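You operate a simulated robot arm through the tools that you are given. There is no shell and no other tool.

The job below is to be done with a simulated robot arm. You get a single attempt, and the scene is never put back.

## Task
Wind the thread pin to the winder card's turns; fit it in the cup base.
Fine: push the pin into the chuck, crank till the display shows the card's turns, then draw the pin and push it home in the pin post.

Only the result counts: the job must be done as asked and must still hold three seconds after the hand-in. Knocking over, shifting, dropping, spilling or breaking anything else fails it.

## Robot
A 7-joint arm with a two-finger parallel gripper, fixed in place. Base frame: the origin is at the foot of the arm, x ahead of it, y to its left, z up. Lengths are in mm, angles in rad, forces in N, time in s.
Its first joint turns from -2.304 to 2.304 rad. Payload 3.91 kg.
The tool frame sits at the grasp point between the pads (the TCP): z along the fingers, y along the line on which they close. The tips reach 30 mm beyond it. Largest opening 110 mm; finger width 20, thickness 10; the body of the gripper, 48 by 112 mm, starts 55 mm behind the TCP.
Orientation is that of the tool frame in the base frame, as a unit quaternion [w, x, y, z]. With the fingers straight down and closing along the base's y, the tool's x points along the base's -x, its y along +y and its z along -z.

## Interface
- The arm moves only by the tool jog_arm. Its argument "deltas" is a list of rows, each a list of 7 numbers: the shift along the tool's x, y, z in mm, then the turn, a rotation vector about the tool's x, y, z in rad, then the opening, from 0 (shut) to 1 (fully open). In form: [[x, y, z, ax, ay, az, grip], ...]. A call has 1 to 20 rows; each row is the pose to reach, as a shift and turn from the pose commanded when the call began, along the tool's axes at that moment. Rows are played at 5 a second. More than 50 mm and 0.15 rad between two rows, or a gripper value outside its range, and nothing of the call is played. A pose out of reach is approached as far as the arm can. The call stops where the force on the tool passes 60 N (or 10 N more than at its start, if that is more) or the arm is blocked; 0.2 s more then pass. Each finger travels about 108 mm/s and halts on what it meets, pressing with about 30 N; the grip force reading is that of the motor and also rises with nothing between the fingers. The clock runs only during rows and for 0.2 s after the last one: add rows that repeat a pose to give the fingers time. The reply holds the time, the measured pose of the TCP, the force on the tool along the base axes, the opening and the grip force, in the units named above and with some noise, with the torque about the TCP (base axes, N m) and any sound that the robot's microphone picked up, and new pictures: "pictures" is both (left out), scene, wrist or none.
- Cameras (640 x 400 px; columns grow to the right, rows downward): "scene" is fixed at [219.6, -651.6, 1566.6]; the picture's right is [0.96, -0.28, 0.00], its down [-0.09, -0.29, -0.95] and it looks along [0.27, 0.91, -0.31] (base axes); focal length 327 px, centre (320, 200). "wrist" rides on the gripper at [72, 17, -103] in the tool frame; the picture's right is [-0.23, 0.97, 0.00], its down [-0.76, -0.18, -0.62] and it looks along [-0.61, -0.14, 0.78] (tool axes); focal length 222 px, centre (320, 200). There is no depth. A picture from a camera that has moved, and an enlarged one, comes with that camera's place and axes in the base frame and with its lens.
- close_up(camera, box): a new picture of the part [left, top, right, bottom] of that camera's present view, enlarged. The clock stands still meanwhile.
- hand_in(): hands the job in; it is judged then, once.

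Places have to be worked out from the pictures, the camera data and where the tool is seen. Open the gripper and draw the arm clear of the work before you hand the job in, unless the task says otherwise.

The tools are called after "Emit:" as a command line: name --pt "numbers of a row" for each row, then --argument value for the rest, lists and objects as JSON in quotes. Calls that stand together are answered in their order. jog_arm: Moves the arm, as the interface text tells. Its arguments: {"type":"object","properties":{"deltas":{"type":"array"},"pictures":{"type":"string","enum":["both","scene","wrist","none"]}},"required":["deltas"]} The other tools are called the same way: close_up (camera, box) takes an enlarged picture of a part of a camera's view; hand_in () hands the job in.

At the start:

```text
time_s: 0.0
tcp_pos: [486.8, 433.2, 1375.3]
orientation: [0.0, -0.001, 1.0, 0.0]
ft_force: [0.5, 0.8, 1.1]
torque: [0.0, -0.02, -0.01]
grip_width: 109.9
finger_force: 0.1
```

scene: 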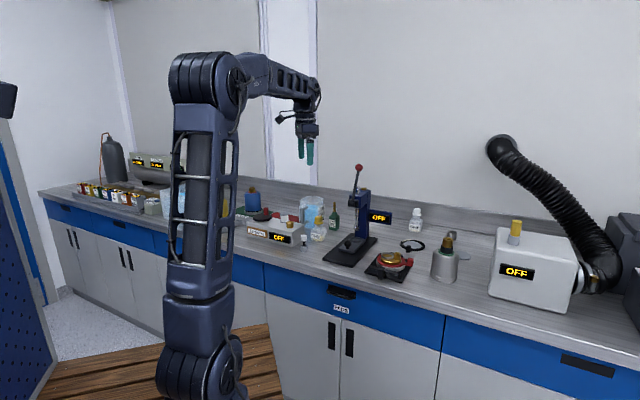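
wrist: 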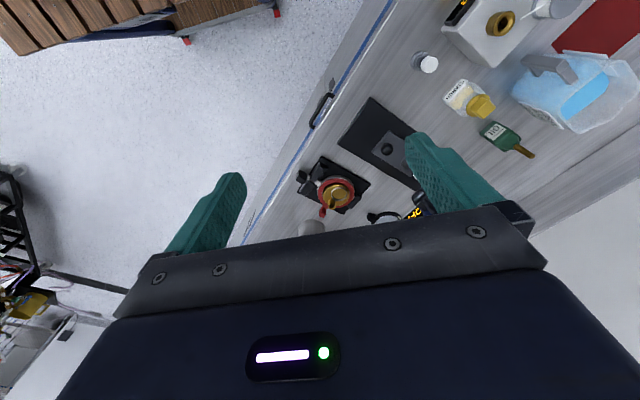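

I begin by looking closely at the bench in the scene camera to identify the winder, the card, the pin and the cup base.

Emit:
close_up --camera "scene" --box '[320, 160, 480, 300]'

Emit:
close_up --camera "scene" --box '[230, 170, 350, 260]'

Emit:
close_up --camera "scene" --box '[60, 120, 220, 230]'

Emit:
close_up --camera "scene" --box '[470, 180, 640, 320]'

Emit:
close_up --camera "wrist" --box '[280, 0, 640, 240]'

```text
2.86 times, centred on (400, 230) of scene
camera zoom: at [219.6, -651.6, 1566.6], right [0.96, -0.28, 0.0], down [-0.09, -0.29, -0.95], along [0.27, 0.91, -0.31], focal length 934 px, centre (91, 114)
```

zoom: 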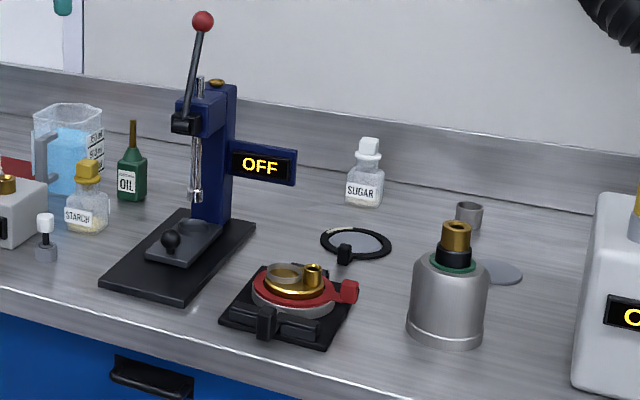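

```text
4.44 times, centred on (290, 215) of scene
camera zoom: at [219.6, -651.6, 1566.6], right [0.96, -0.28, 0.0], down [-0.09, -0.29, -0.95], along [0.27, 0.91, -0.31], focal length 1453 px, centre (453, 133)
```

zoom: 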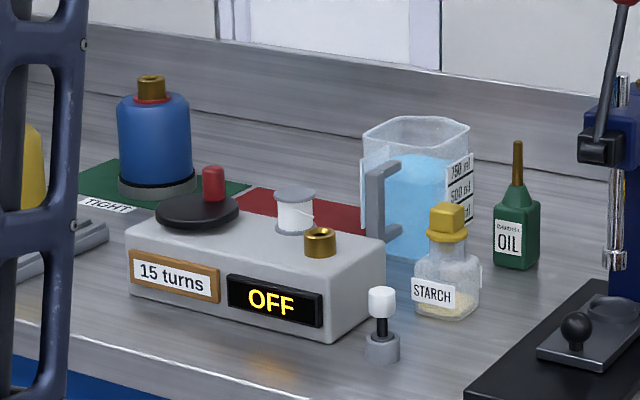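

```text
3.64 times, centred on (140, 175) of scene
camera zoom: at [219.6, -651.6, 1566.6], right [0.96, -0.28, 0.0], down [-0.09, -0.29, -0.95], along [0.27, 0.91, -0.31], focal length 1189 px, centre (974, 291)
```

zoom: 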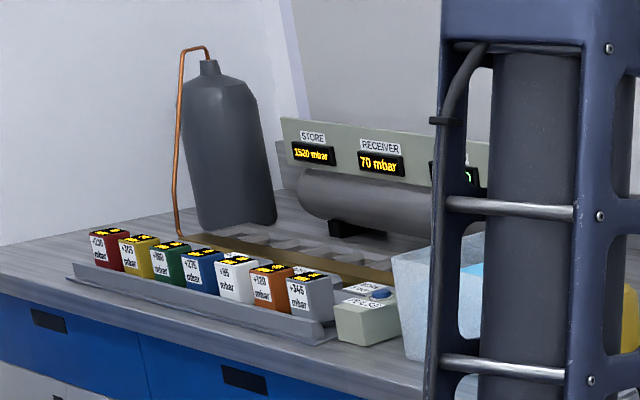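

```text
2.86 times, centred on (555, 250) of scene
camera zoom: at [219.6, -651.6, 1566.6], right [0.96, -0.28, 0.0], down [-0.09, -0.29, -0.95], along [0.27, 0.91, -0.31], focal length 934 px, centre (-351, 57)
```

zoom: 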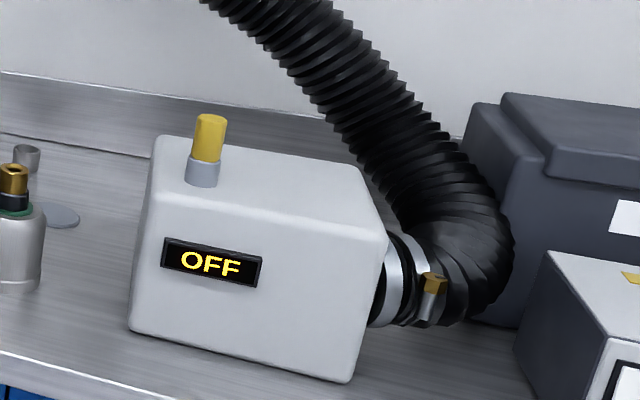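

```text
1.67 times, centred on (460, 120) of wrist
camera zoom: at [413.4, 449.1, 1478.8], right [0.23, 0.97, 0.0], down [0.76, -0.18, 0.62], along [0.61, -0.14, -0.78], focal length 370 px, centre (87, 333)
```

zoom: 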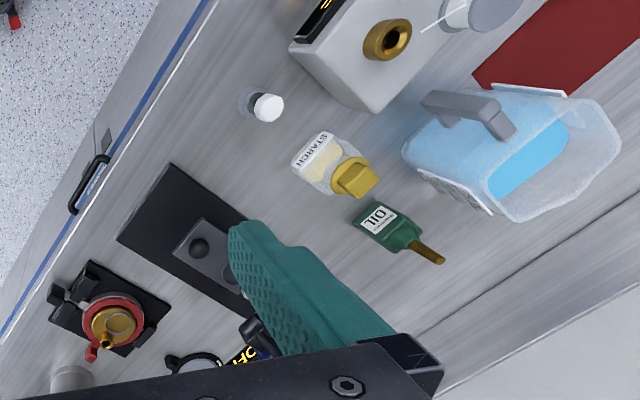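

The pin is the small white-capped pin in its stand, roughly at [529, 648, 962] from triangulation. The winder (card "15 turns", display OFF) stands beside it. I move the wrist camera over for a closer look, staying high.

Emit:
jog_arm --pt "7 21 20 0 0 0 1" --pt "14 42 40 0 0 0 1" --pt "21 63 60 0 0 0 1" --pt "28 84 80 0 0 0 1" --pt "35 105 100 0 0 0 1" --pt "42 126 120 0 0 0 1" --pt "49 147 140 0 0 0 1" --pt "56 168 160 0 0 0 1" --pt "63 189 180 0 0 0 1" --pt "67 207 195 0 0 0 1" --pt "67 207 195 0 0 0 1"

```text
time_s: 2.4
tcp_pos: [418.3, 639.3, 1180.8]
orientation: [0.0, 0.0, 1.0, 0.0]
ft_force: [-1.4, -0.1, -0.7]
torque: [0.02, 0.0, 0.02]
grip_width: 110.1
finger_force: 0.1
camera wrist: at [345.5, 656.2, 1283.8], right [0.23, 0.97, 0.0], down [0.76, -0.18, 0.62], along [0.61, -0.14, -0.78], focal length 222 px, centre (320, 200)
```

scene: 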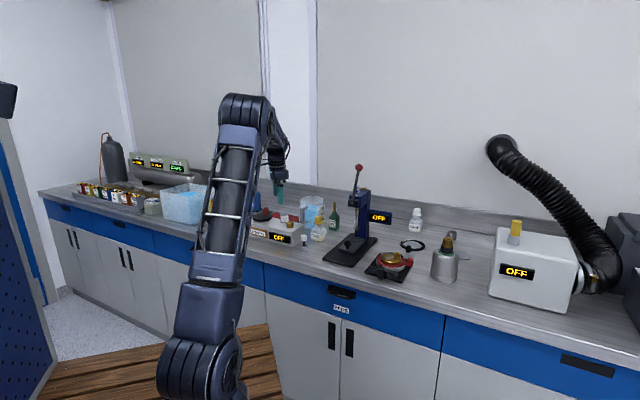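
wrist: 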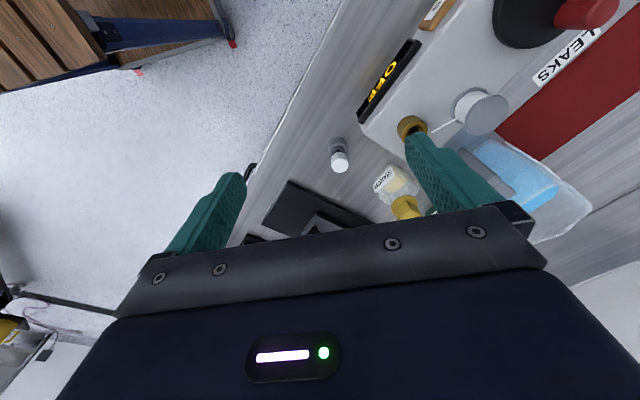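

The pin and winder are now in view; I enlarge both for measurement.

Emit:
close_up --camera "wrist" --box '[320, 60, 480, 220]'

Emit:
close_up --camera "wrist" --box '[340, 0, 640, 160]'

Emit:
close_up --camera "scene" --box '[230, 180, 330, 260]'

Emit:
close_up --camera "scene" --box '[360, 230, 430, 290]'

```text
2.50 times, centred on (400, 140) of wrist
camera zoom: at [345.5, 656.2, 1283.8], right [0.23, 0.97, 0.0], down [0.76, -0.18, 0.62], along [0.61, -0.14, -0.78], focal length 555 px, centre (120, 350)
```

zoom: 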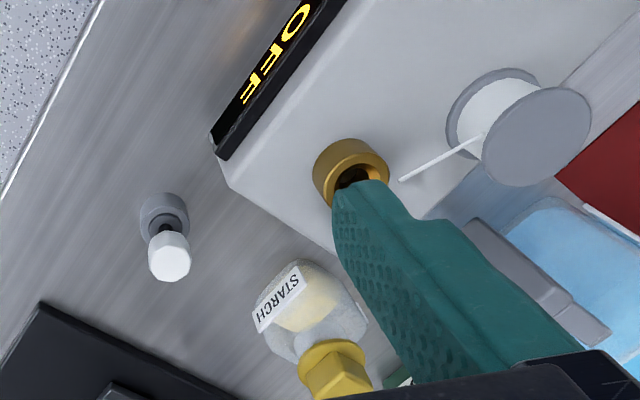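

```text
2.13 times, centred on (490, 80) of wrist
camera zoom: at [345.5, 656.2, 1283.8], right [0.23, 0.97, 0.0], down [0.76, -0.18, 0.62], along [0.61, -0.14, -0.78], focal length 474 px, centre (-43, 456)
```

zoom: 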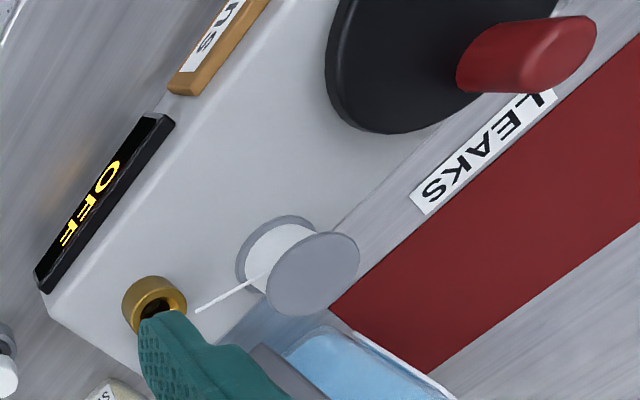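

```text
5.00 times, centred on (280, 220) of scene
camera zoom: at [219.6, -651.6, 1566.6], right [0.96, -0.28, 0.0], down [-0.09, -0.29, -0.95], along [0.27, 0.91, -0.31], focal length 1634 px, centre (520, 100)
```

zoom: 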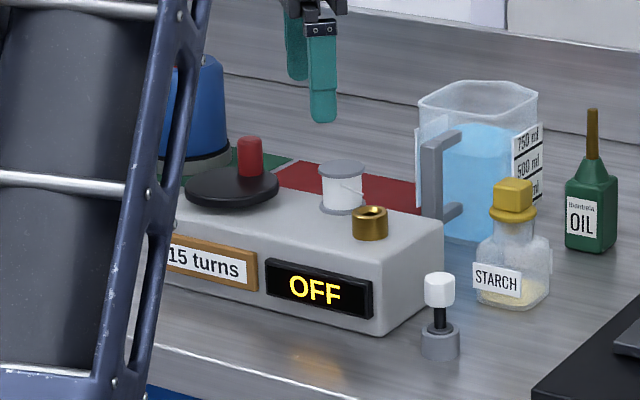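

```text
6.67 times, centred on (395, 260) of scene
camera zoom: at [219.6, -651.6, 1566.6], right [0.96, -0.28, 0.0], down [-0.09, -0.29, -0.95], along [0.27, 0.91, -0.31], focal length 2179 px, centre (-180, -200)
```

zoom: 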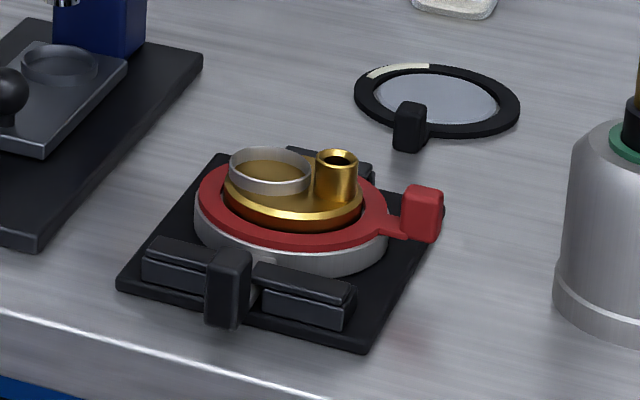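

The pin cap top is about [526, 647, 976], the chuck top about [485, 754, 998], the crank knob about [396, 911, 1024] and the post top about [842, 382, 960]. I move the TCP above the pin with the gripper half open to refine its location.

Emit:
jog_arm --pt "-15 1 15 0 0 0 0.5" --pt "-30 2 30 0 0 0 0.5" --pt "-45 3 45 0 0 0 0.5" --pt "-60 4 60 0 0 0 0.5" --pt "-75 5 75 0 0 0 0.5" --pt "-90 6 95 0 0 0 0.5" --pt "-107 7.5 115 0 0 0 0.5" --pt "-107 7.5 115 0 0 0 0.5"

Emit:
close_up --camera "wrist" --box '[240, 60, 400, 200]'

Emit:
close_up --camera "scene" --box '[260, 190, 350, 260]'

```text
time_s: 4.2
tcp_pos: [525.5, 645.8, 1068.2]
orientation: [0.0, -0.001, 1.0, 0.0]
ft_force: [-0.2, 0.7, -0.1]
torque: [0.01, -0.02, 0.02]
grip_width: 55.0
finger_force: 0.1
camera wrist: at [453.7, 663.4, 1169.8], right [0.23, 0.97, 0.0], down [0.76, -0.18, 0.62], along [0.61, -0.14, -0.78], focal length 222 px, centre (320, 200)
```

scene: 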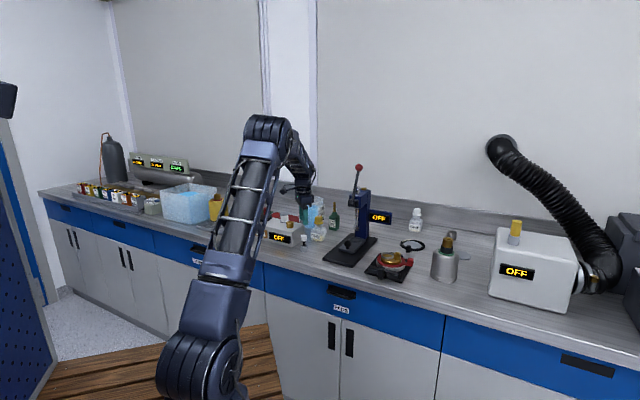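
wrist: 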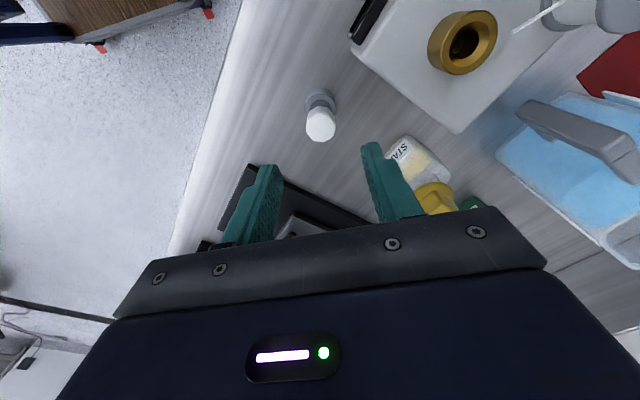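

```text
2.86 times, centred on (320, 130) of wrist
camera zoom: at [453.7, 663.4, 1169.8], right [0.23, 0.97, 0.0], down [0.76, -0.18, 0.62], along [0.61, -0.14, -0.78], focal length 635 px, centre (320, 400)
```

zoom: 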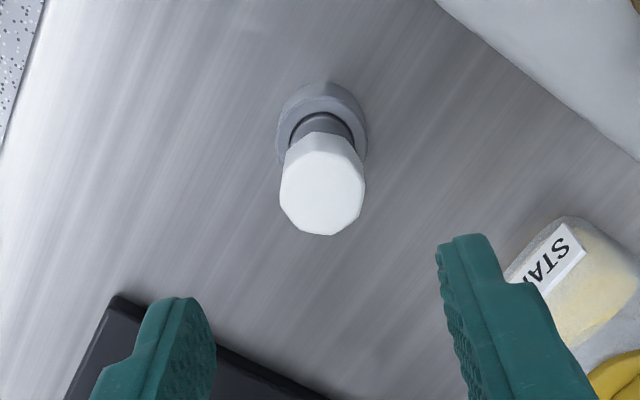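

```text
5.71 times, centred on (305, 225) of scene
camera zoom: at [219.6, -651.6, 1566.6], right [0.96, -0.28, 0.0], down [-0.09, -0.29, -0.95], along [0.27, 0.91, -0.31], focal length 1868 px, centre (406, 57)
```

zoom: 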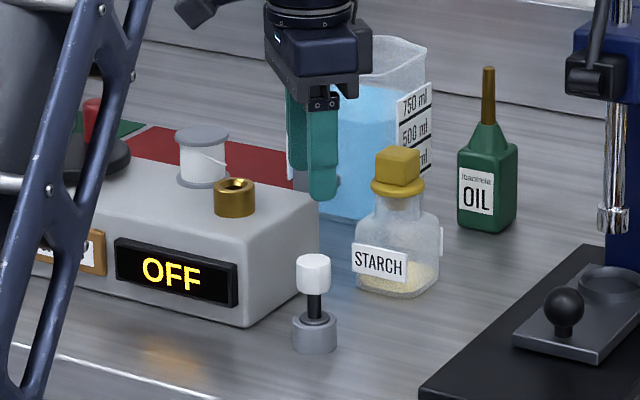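

The scene check of the fingertips agrees within 1 mm. I put the cap at [524.5, 647, 951–974], 26 mm across, and the bench at z≈901. I go down so the tips reach just around the cap, and check before closing.

Emit:
jog_arm --pt "0.5 0.5 20 0 0 0 0.5" --pt "1 0.7 40 0 0 0 0.5" --pt "1 0.7 60 0 0 0 0.5" --pt "1 0.7 75 0 0 0 0.5" --pt "1 0.7 84 0 0 0 0.5" --pt "1 0.7 84 0 0 0 0.5"

Emit:
close_up --camera "wrist" --box '[240, 100, 400, 240]'

Emit:
close_up --camera "scene" --box '[275, 205, 335, 255]'

```text
time_s: 5.6
tcp_pos: [524.8, 647.6, 981.2]
orientation: [0.0, -0.001, 1.0, 0.0]
ft_force: [0.6, 0.2, -1.5]
torque: [0.0, -0.01, 0.0]
grip_width: 55.1
finger_force: 0.1
camera wrist: at [452.4, 664.3, 1084.2], right [0.23, 0.97, 0.0], down [0.76, -0.18, 0.62], along [0.61, -0.14, -0.78], focal length 222 px, centre (320, 200)
```

scene: 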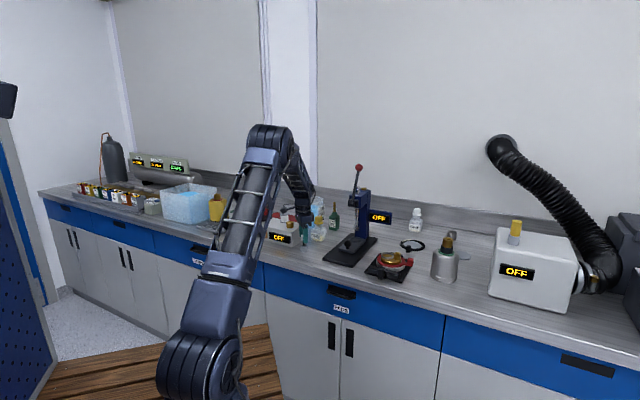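
wrist: 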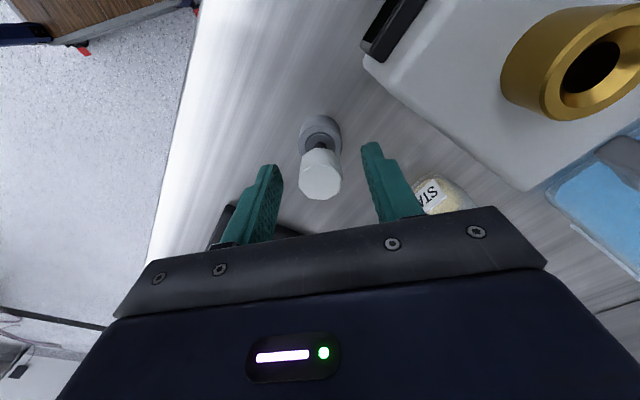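

```text
2.86 times, centred on (320, 170) of wrist
camera zoom: at [452.4, 664.3, 1084.2], right [0.23, 0.97, 0.0], down [0.76, -0.18, 0.62], along [0.61, -0.14, -0.78], focal length 635 px, centre (320, 286)
```

zoom: 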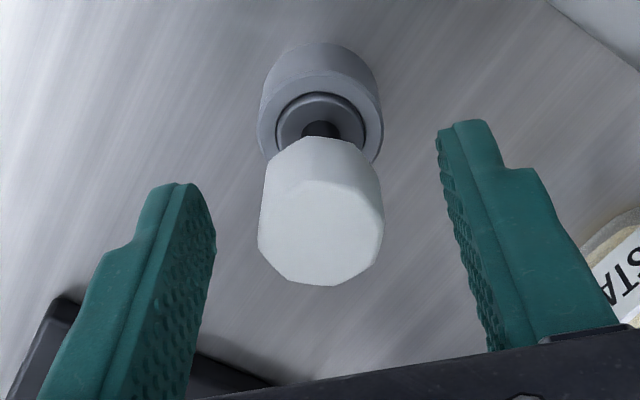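

```text
8.00 times, centred on (305, 230) of scene
camera zoom: at [219.6, -651.6, 1566.6], right [0.96, -0.28, 0.0], down [-0.09, -0.29, -0.95], along [0.27, 0.91, -0.31], focal length 2615 px, centre (440, -40)
```

zoom: 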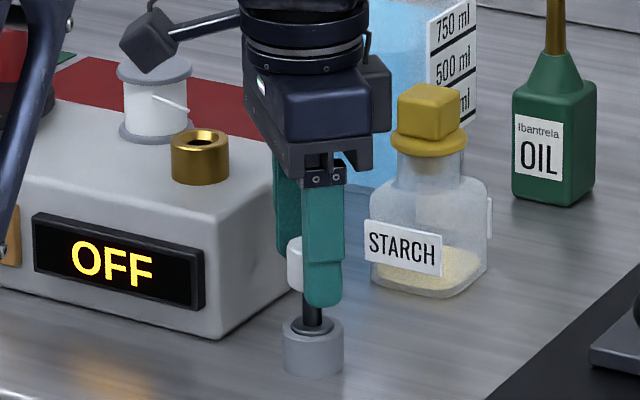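

The cap is centred between the pads with tips just above its lower edge. I close the fingers gradually.

Emit:
jog_arm --pt "-1 -0.3 0 0 0 0 0.4" --pt "-1 -0.3 0 0 0 0 0.32" --pt "-1 -0.3 0 0 0 0 0.27" --pt "-1 -0.3 0 0 0 0 0.2" --pt "-1 -0.3 0 0 0 0 0.1" --pt "-1 -0.3 0 0 0 0 0.1"

Emit:
close_up --camera "wrist" --box '[240, 100, 400, 240]'

Emit:
close_up --camera "scene" --box '[275, 205, 335, 255]'

```text
time_s: 7.0
tcp_pos: [526.4, 647.0, 981.3]
orientation: [0.0, 0.0, 1.0, 0.0]
ft_force: [0.3, -0.4, 0.2]
torque: [0.02, 0.0, -0.04]
grip_width: 26.6
finger_force: 30.2
camera wrist: at [453.4, 664.1, 1084.6], right [0.23, 0.97, 0.0], down [0.76, -0.18, 0.62], along [0.61, -0.14, -0.78], focal length 222 px, centre (320, 200)
```

scene: 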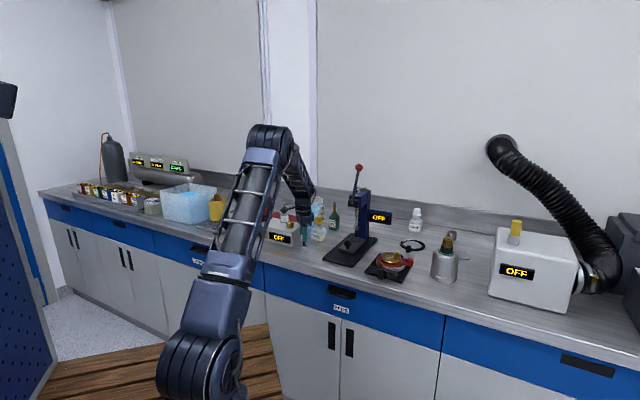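
wrist: 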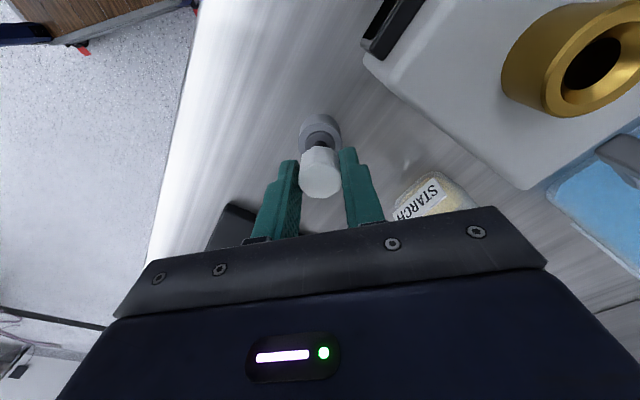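

```text
2.86 times, centred on (320, 170) of wrist
camera zoom: at [453.4, 664.1, 1084.6], right [0.23, 0.97, 0.0], down [0.76, -0.18, 0.62], along [0.61, -0.14, -0.78], focal length 635 px, centre (320, 286)
```

zoom: 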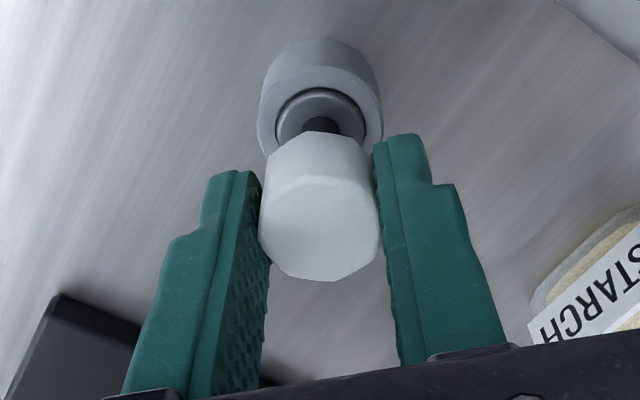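

```text
8.00 times, centred on (305, 230) of scene
camera zoom: at [219.6, -651.6, 1566.6], right [0.96, -0.28, 0.0], down [-0.09, -0.29, -0.95], along [0.27, 0.91, -0.31], focal length 2615 px, centre (440, -40)
```

zoom: 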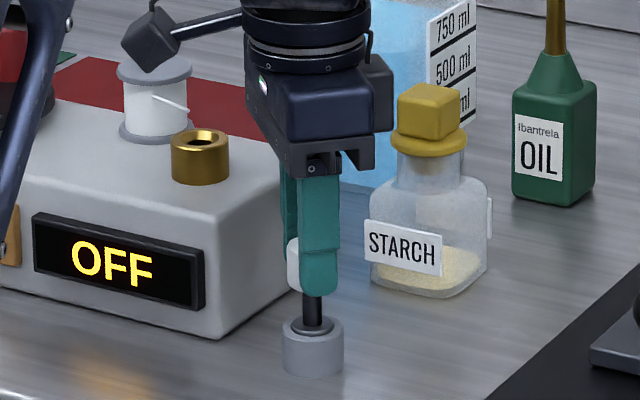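

The cap is gripped (26.6 mm, 30 N). I lift straight up slowly out of the stand, then look at what came along.

Emit:
jog_arm --pt "0 0 -5 0 0 0 0.1" --pt "0 0 -10 0 0 0 0.1" --pt "0 0 -20 0 0 0 0.1" --pt "0 0 -30 0 0 0 0.1" --pt "0 0 -42 0 0 0 0.1" --pt "0 0 -56 0 0 0 0.1" --pt "0 0 -72 0 0 0 0.1" --pt "0 0 -90 0 0 0 0.1" --pt "0 0 -105 0 0 0 0.1" --pt "0 0 -120 0 0 0 0.1" --pt "0 0 -120 0 0 0 0.1"

Emit:
close_up --camera "wrist" --box '[240, 80, 400, 220]'

Emit:
close_up --camera "scene" --box '[270, 180, 350, 250]'

Emit:
close_up --camera "wrist" --box '[380, 0, 560, 120]'

```text
time_s: 9.4
tcp_pos: [525.8, 646.8, 1101.4]
orientation: [0.0, -0.001, 1.0, 0.0]
ft_force: [-0.1, -0.8, -0.3]
torque: [0.03, 0.02, 0.01]
grip_width: 26.5
finger_force: 29.8
camera wrist: at [453.4, 663.7, 1204.5], right [0.23, 0.97, 0.0], down [0.76, -0.18, 0.62], along [0.61, -0.14, -0.78], focal length 222 px, centre (320, 200)
```

scene: 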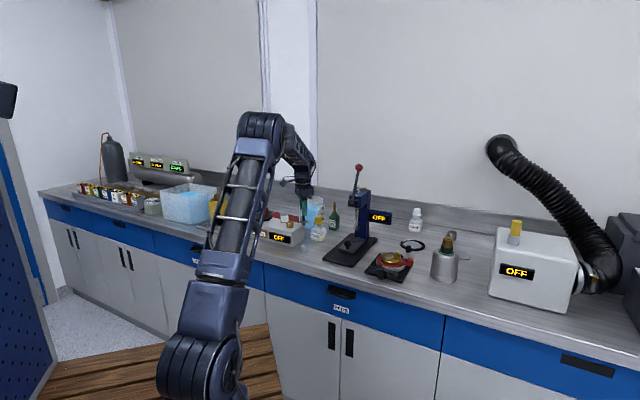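
wrist: 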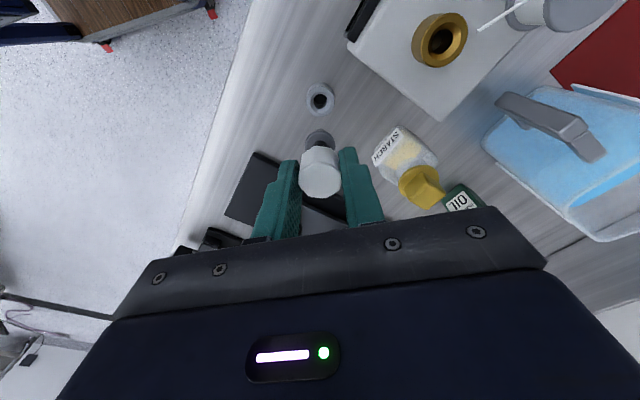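

```text
2.86 times, centred on (320, 150) of wrist
camera zoom: at [453.4, 663.7, 1204.5], right [0.23, 0.97, 0.0], down [0.76, -0.18, 0.62], along [0.61, -0.14, -0.78], focal length 635 px, centre (320, 343)
```

zoom: 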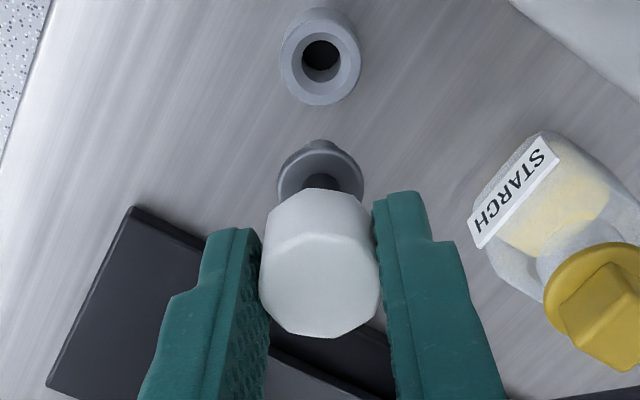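

```text
5.71 times, centred on (310, 215) of scene
camera zoom: at [219.6, -651.6, 1566.6], right [0.96, -0.28, 0.0], down [-0.09, -0.29, -0.95], along [0.27, 0.91, -0.31], focal length 1868 px, centre (377, 114)
```

zoom: 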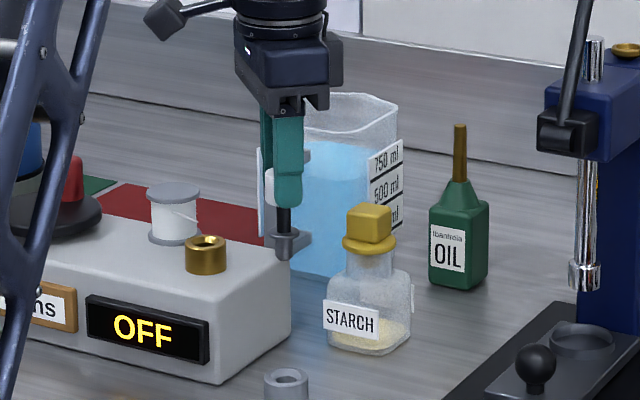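

```text
3.33 times, centred on (470, 60) of wrist
camera zoom: at [453.4, 663.7, 1204.5], right [0.23, 0.97, 0.0], down [0.76, -0.18, 0.62], along [0.61, -0.14, -0.78], focal length 740 px, centre (-180, 667)
```

zoom: 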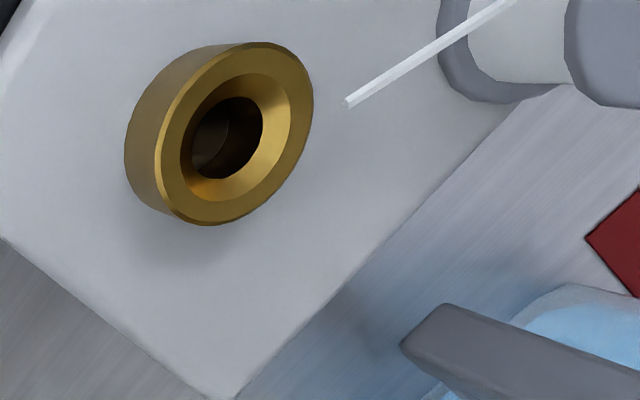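

The pin lifted cleanly: cap, black stem, flange and a shank whose bottom is about 82 mm below the TCP. I put the chuck top at about [485, 752, 1000] and move the pin above it with clearance.

Emit:
jog_arm --pt "4 10 -10 0 0 0 0.1" --pt "9 24 -18 0 0 0 0.1" --pt "16 42 -18 0 0 0 0.1" --pt "24 62 -18 0 0 0 0.1" --pt "32 82 -18 0 0 0 0.1" --pt "38 97 -18 0 0 0 0.1" --pt "41 105 -18 0 0 0 0.1" --pt "41 105 -18 0 0 0 0.1" --pt "41 105 -18 0 0 0 0.1"

Emit:
close_up --camera "wrist" --box '[240, 60, 400, 200]'

Emit:
close_up --camera "scene" --box '[245, 175, 325, 245]'

```text
time_s: 11.4
tcp_pos: [484.3, 752.8, 1118.3]
orientation: [0.0, 0.0, 1.0, 0.0]
ft_force: [0.2, 0.6, -1.1]
torque: [-0.02, -0.01, -0.02]
grip_width: 26.4
finger_force: 30.2
camera wrist: at [412.0, 768.9, 1222.5], right [0.23, 0.97, 0.0], down [0.76, -0.18, 0.62], along [0.61, -0.14, -0.78], focal length 222 px, centre (320, 200)
```

scene: 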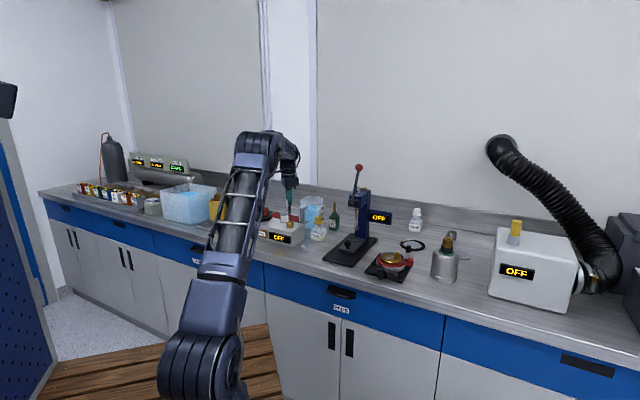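
wrist: 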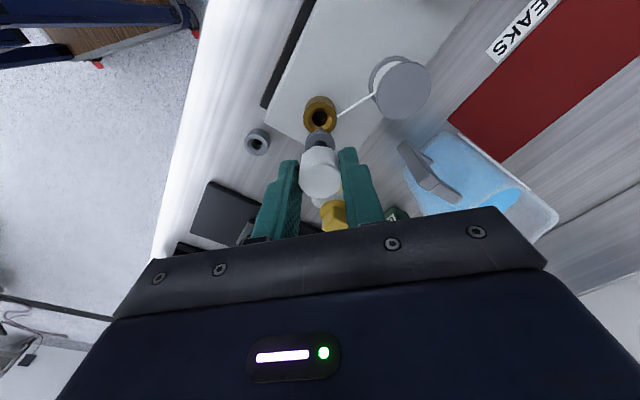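

```text
2.86 times, centred on (320, 130) of wrist
camera zoom: at [412.0, 768.9, 1222.5], right [0.23, 0.97, 0.0], down [0.76, -0.18, 0.62], along [0.61, -0.14, -0.78], focal length 635 px, centre (320, 400)
```

zoom: 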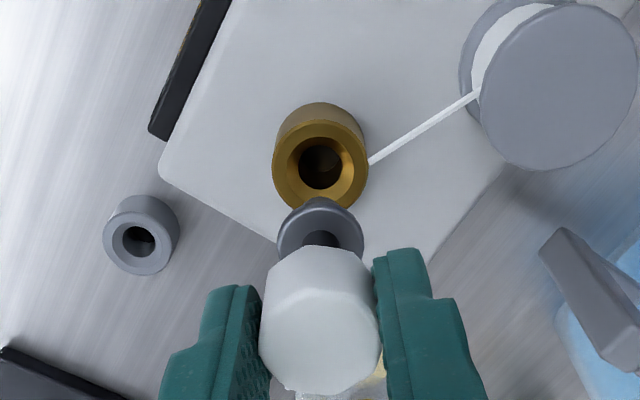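

```text
5.71 times, centred on (285, 210) of scene
camera zoom: at [219.6, -651.6, 1566.6], right [0.96, -0.28, 0.0], down [-0.09, -0.29, -0.95], along [0.27, 0.91, -0.31], focal length 1868 px, centre (520, 143)
```

zoom: 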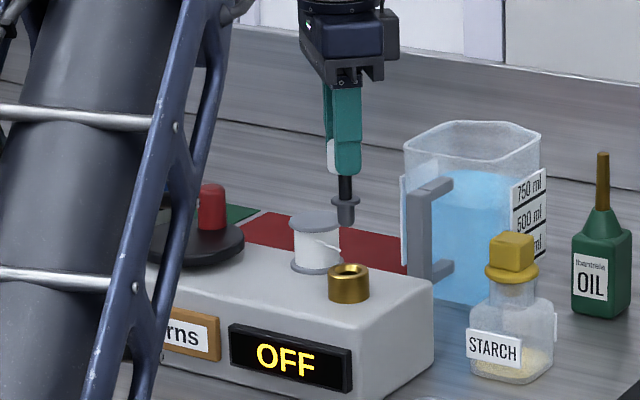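

The pin column and the chuck bore line up at column 320 in the wrist view and in the scene view. I lower to just above the chuck and check.

Emit:
jog_arm --pt "0 0 10 0 0 0 0.1" --pt "0 0 20 0 0 0 0.1" --pt "0 0 28 0 0 0 0.1" --pt "0 0 32 0 0 0 0.1" --pt "0 0 32 0 0 0 0.1"

Emit:
close_up --camera "wrist" --box '[260, 80, 380, 180]'

Emit:
close_up --camera "scene" --box '[265, 190, 315, 240]'

```text
time_s: 12.6
tcp_pos: [484.7, 752.2, 1087.2]
orientation: [0.001, -0.001, 1.0, 0.0]
ft_force: [0.1, -0.4, -0.3]
torque: [0.01, -0.01, 0.0]
grip_width: 26.3
finger_force: 30.4
camera wrist: at [412.0, 769.1, 1190.4], right [0.23, 0.97, 0.0], down [0.76, -0.18, 0.62], along [0.61, -0.14, -0.78], focal length 222 px, centre (320, 200)
```

scene: 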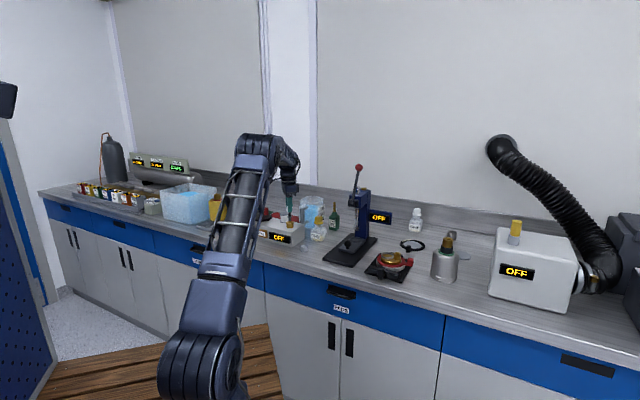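
wrist: 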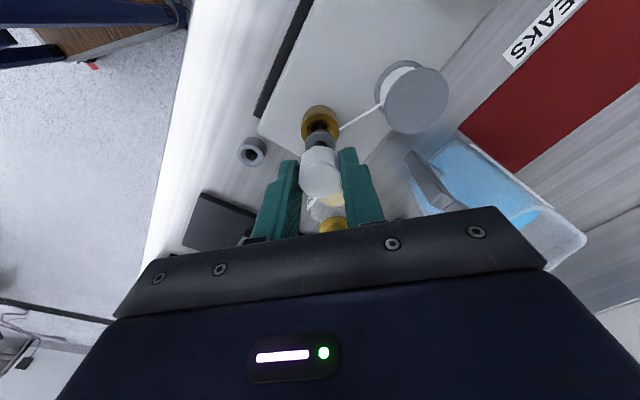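

```text
4.00 times, centred on (320, 130) of wrist
camera zoom: at [412.0, 769.1, 1190.4], right [0.23, 0.97, 0.0], down [0.76, -0.18, 0.62], along [0.61, -0.14, -0.78], focal length 888 px, centre (320, 480)
```

zoom: 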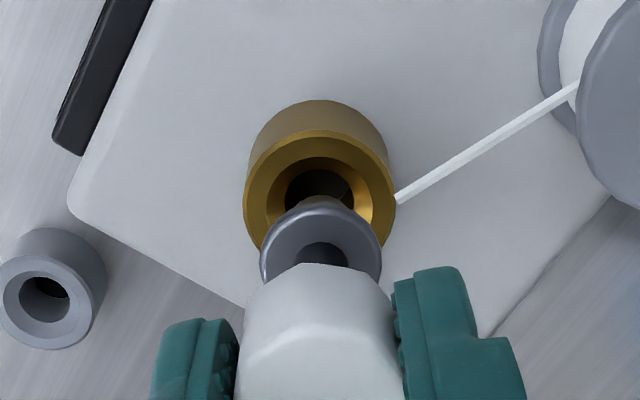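

```text
8.00 times, centred on (290, 215) of scene
camera zoom: at [219.6, -651.6, 1566.6], right [0.96, -0.28, 0.0], down [-0.09, -0.29, -0.95], along [0.27, 0.91, -0.31], focal length 2615 px, centre (560, 80)
```

zoom: 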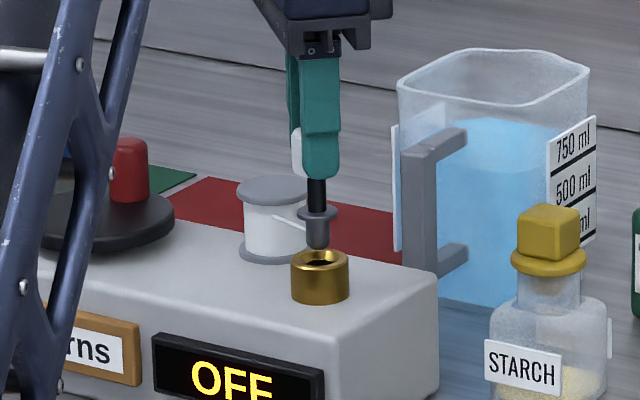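

Both views suggest the pin needs about 1 mm more in base +x to be centred. I shift by that and descend slowly into the chuck.

Emit:
jog_arm --pt "-1 0 0 0 0 0 0.1" --pt "-1 0 2 0 0 0 0.1" --pt "-1 0 4 0 0 0 0.1" --pt "-1 0 6 0 0 0 0.1" --pt "-1 0 8 0 0 0 0.1" --pt "-1 0 10 0 0 0 0.1" --pt "-1 0 12 0 0 0 0.1" --pt "-1 0 14 0 0 0 0.1" --pt "-1 0 16 0 0 0 0.1"

Emit:
close_up --camera "wrist" --box '[260, 80, 380, 180]'

Emit:
close_up --camera "scene" --box '[265, 190, 315, 240]'

```text
time_s: 14.6
tcp_pos: [485.1, 752.2, 1071.1]
orientation: [0.0, 0.0, 1.0, 0.0]
ft_force: [-0.4, 0.0, 0.2]
torque: [-0.02, 0.05, 0.02]
grip_width: 26.2
finger_force: 29.8
camera wrist: at [413.2, 769.0, 1174.8], right [0.23, 0.97, 0.0], down [0.76, -0.18, 0.62], along [0.61, -0.14, -0.78], focal length 222 px, centre (320, 200)
```

scene: 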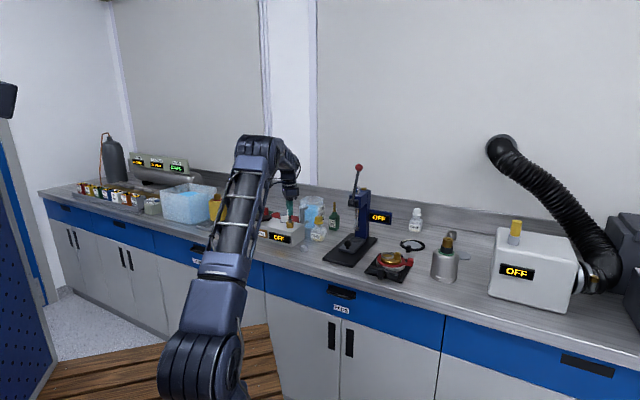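
wrist: 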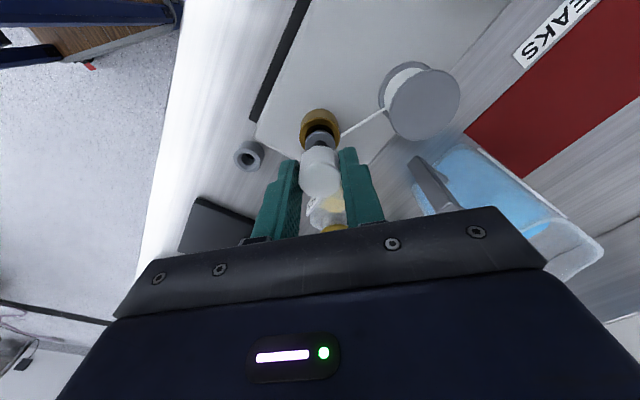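

```text
4.00 times, centred on (320, 130) of wrist
camera zoom: at [413.2, 769.0, 1174.8], right [0.23, 0.97, 0.0], down [0.76, -0.18, 0.62], along [0.61, -0.14, -0.78], focal length 888 px, centre (320, 480)
```

zoom: 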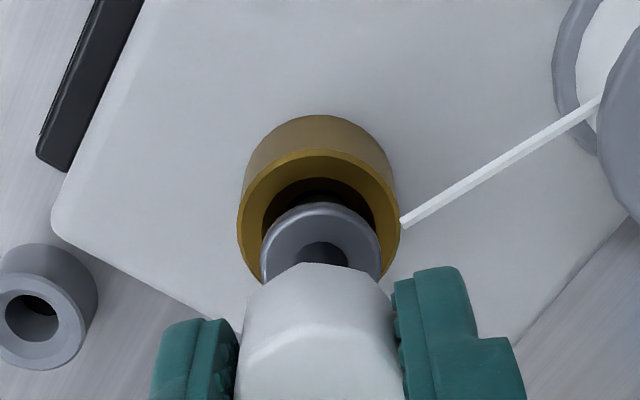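

```text
8.00 times, centred on (290, 215) of scene
camera zoom: at [219.6, -651.6, 1566.6], right [0.96, -0.28, 0.0], down [-0.09, -0.29, -0.95], along [0.27, 0.91, -0.31], focal length 2615 px, centre (560, 80)
```

zoom: 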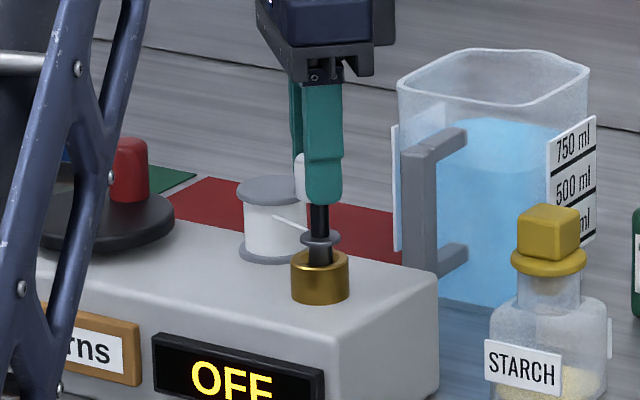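

The shank is entering the bore with no force. I continue slowly, watching for the seating force.

Emit:
jog_arm --pt "0 0 1.5 0 0 0 0.1" --pt "0 0 3 0 0 0 0.1" --pt "0 0 4.5 0 0 0 0.1" --pt "0 0 6 0 0 0 0.1" --pt "0 0 7 0 0 0 0.1" --pt "0 0 8 0 0 0 0.1" --pt "0 0 8 0 0 0 0.1"

Emit:
close_up --camera "wrist" --box '[260, 80, 380, 180]'

Emit:
close_up --camera "scene" --box '[255, 190, 315, 250]'

```text
time_s: 16.2
tcp_pos: [486.1, 753.2, 1064.6]
orientation: [0.0, 0.0, 1.0, 0.0]
ft_force: [0.3, -0.7, -0.9]
torque: [-0.03, -0.03, 0.0]
grip_width: 26.3
finger_force: 30.4
camera wrist: at [413.1, 769.0, 1166.7], right [0.23, 0.97, 0.0], down [0.76, -0.18, 0.62], along [0.61, -0.14, -0.78], focal length 222 px, centre (320, 200)
```

scene: 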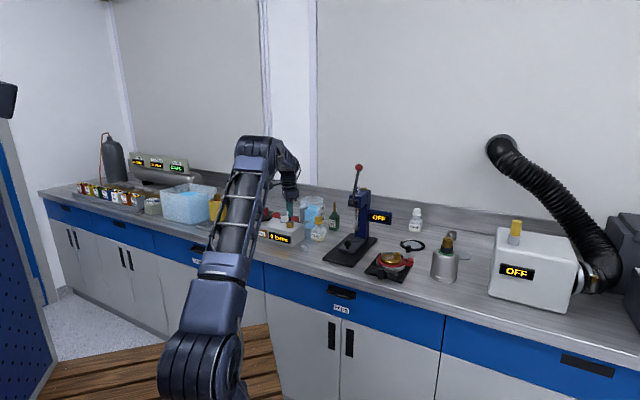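
wrist: 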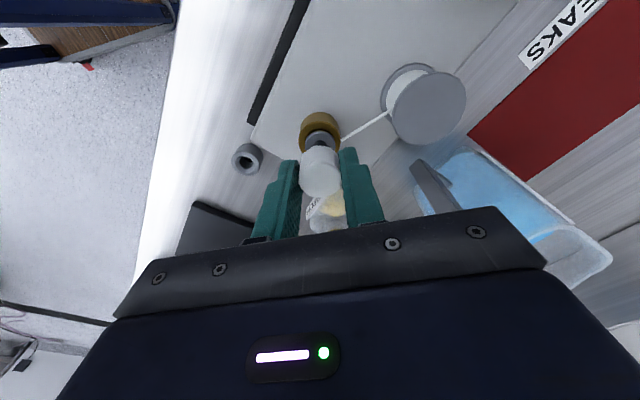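

```text
4.00 times, centred on (320, 130) of wrist
camera zoom: at [413.1, 769.0, 1166.7], right [0.23, 0.97, 0.0], down [0.76, -0.18, 0.62], along [0.61, -0.14, -0.78], focal length 888 px, centre (320, 480)
```

zoom: 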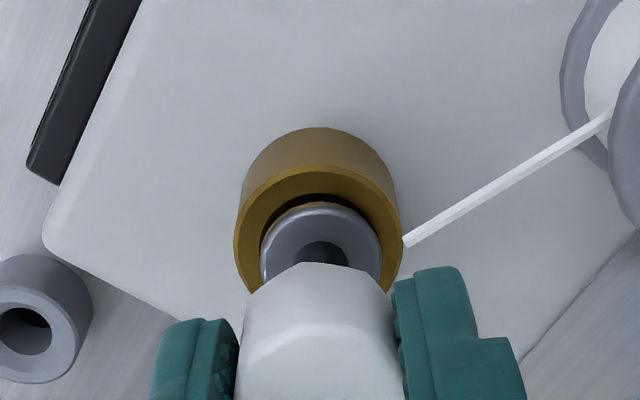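

```text
6.67 times, centred on (285, 220) of scene
camera zoom: at [219.6, -651.6, 1566.6], right [0.96, -0.28, 0.0], down [-0.09, -0.29, -0.95], along [0.27, 0.91, -0.31], focal length 2179 px, centre (553, 67)
```

zoom: 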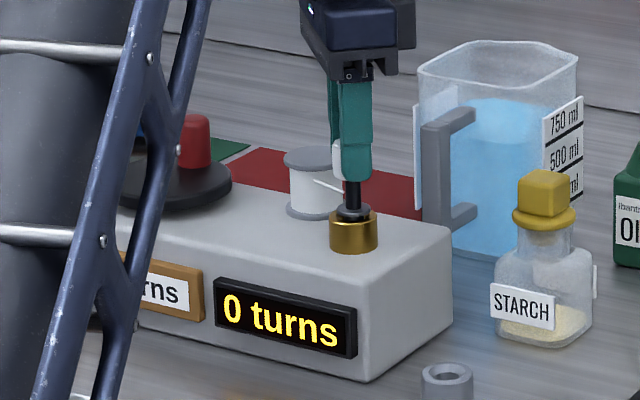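

The display now reads "0 turns", so the winder senses the pin. I push the last few millimetres until I feel it seat.

Emit:
jog_arm --pt "0 0 1 0 0 0 0.1" --pt "0 0 2 0 0 0 0.1" --pt "0 0 2.5 0 0 0 0.1" --pt "0 0 3 0 0 0 0.1" --pt "0 0 3.5 0 0 0 0.1" --pt "0 0 3.5 0 0 0 0.1"

Emit:
close_up --camera "scene" --box '[255, 190, 315, 250]'

```text
time_s: 17.6
tcp_pos: [484.5, 751.5, 1060.6]
orientation: [0.0, 0.0, 1.0, 0.0]
ft_force: [-2.0, -0.7, 6.9]
torque: [-0.04, -0.02, -0.01]
grip_width: 26.5
finger_force: 30.0
camera wrist: at [413.0, 769.0, 1163.7], right [0.23, 0.97, 0.0], down [0.76, -0.18, 0.62], along [0.61, -0.14, -0.78], focal length 222 px, centre (320, 200)
```

scene: 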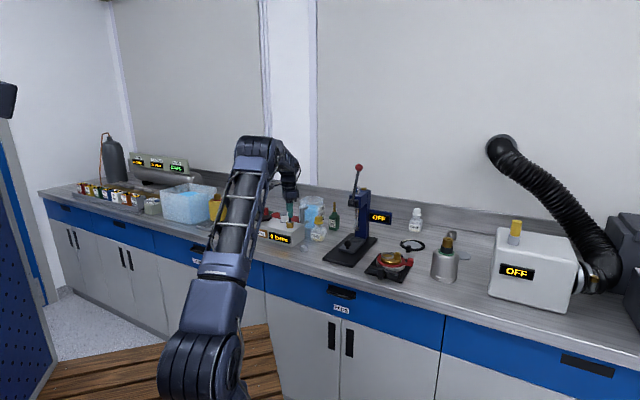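
wrist: 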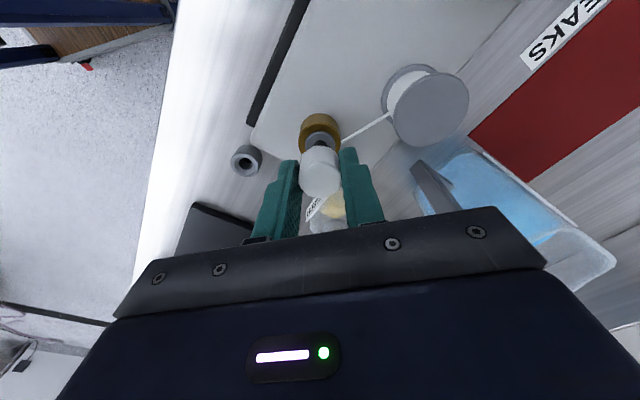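

```text
6.67 times, centred on (285, 220) of scene
camera zoom: at [219.6, -651.6, 1566.6], right [0.96, -0.28, 0.0], down [-0.09, -0.29, -0.95], along [0.27, 0.91, -0.31], focal length 2179 px, centre (553, 67)
```

zoom: 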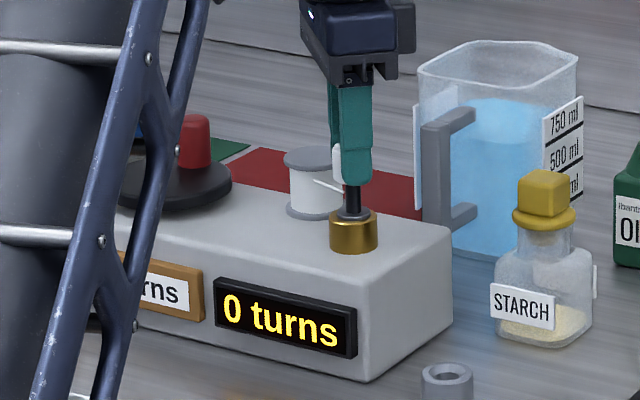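

The pin is seated with ~7 N on it. I open the fingers a little (spool is close by), check that the pin stays put, then rise straight up.

Emit:
jog_arm --pt "0 0 0 0 0 0 0.28" --pt "0 0 0 0 0 0 0.34" --pt "0 0 0 0 0 0 0.34" --pt "0 0 -6 0 0 0 0.34" --pt "0 0 -14 0 0 0 0.34" --pt "0 0 -26 0 0 0 0.34" --pt "0 0 -40 0 0 0 0.34" --pt "0 0 -60 0 0 0 0.34" --pt "0 0 -85 0 0 0 0.34" --pt "0 0 -110 0 0 0 0.34" --pt "0 0 -110 0 0 0 0.34"

Emit:
close_up --camera "scene" --box '[235, 190, 315, 250]'

Emit:
close_up --camera "wrist" --box '[240, 0, 560, 200]'

```text
time_s: 20.0
tcp_pos: [485.4, 751.6, 1171.3]
orientation: [0.0, 0.001, 1.0, 0.0]
ft_force: [0.6, 0.4, -1.4]
torque: [0.01, 0.0, 0.03]
grip_width: 37.5
finger_force: 0.1
camera wrist: at [413.5, 768.9, 1273.8], right [0.23, 0.97, 0.0], down [0.76, -0.18, 0.62], along [0.61, -0.14, -0.78], focal length 222 px, centre (320, 200)
```

scene: 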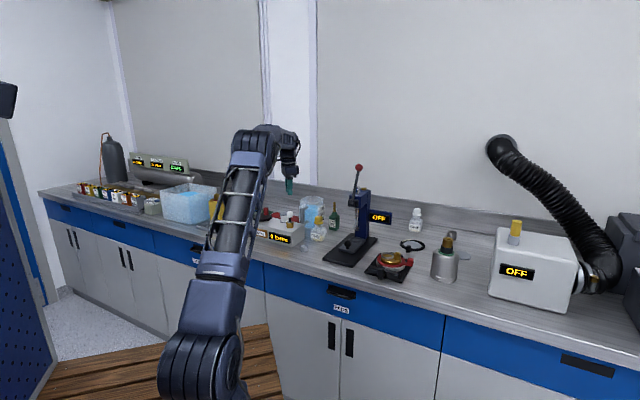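
wrist: 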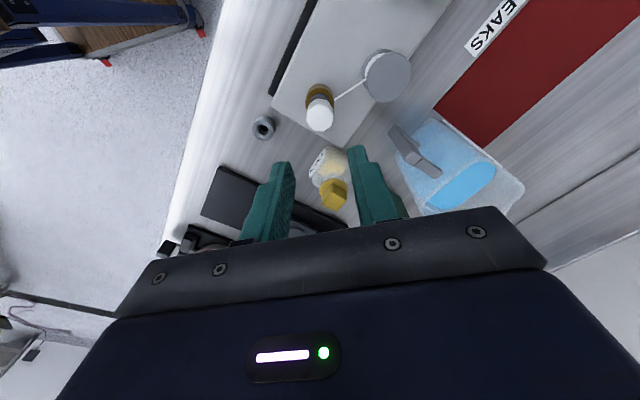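

```text
6.67 times, centred on (275, 220) of scene
camera zoom: at [219.6, -651.6, 1566.6], right [0.96, -0.28, 0.0], down [-0.09, -0.29, -0.95], along [0.27, 0.91, -0.31], focal length 2179 px, centre (620, 67)
```

zoom: 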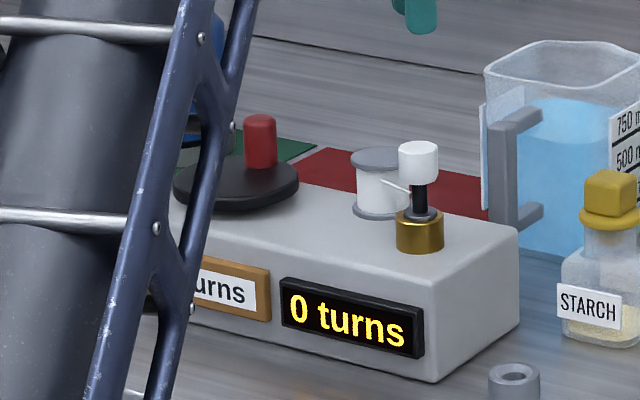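

```text
2.00 times, centred on (400, 100) of wrist
camera zoom: at [413.5, 768.9, 1273.8], right [0.23, 0.97, 0.0], down [0.76, -0.18, 0.62], along [0.61, -0.14, -0.78], focal length 444 px, centre (160, 400)
```

zoom: 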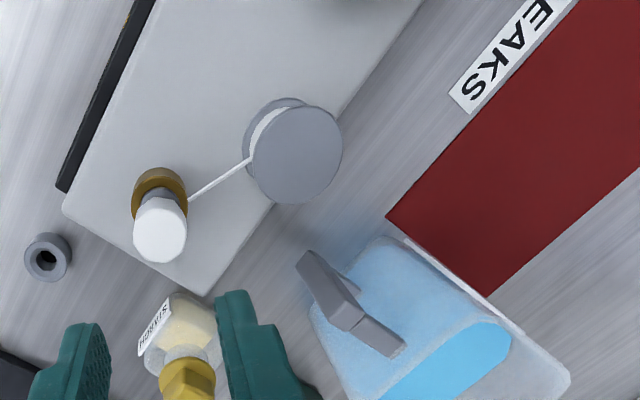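

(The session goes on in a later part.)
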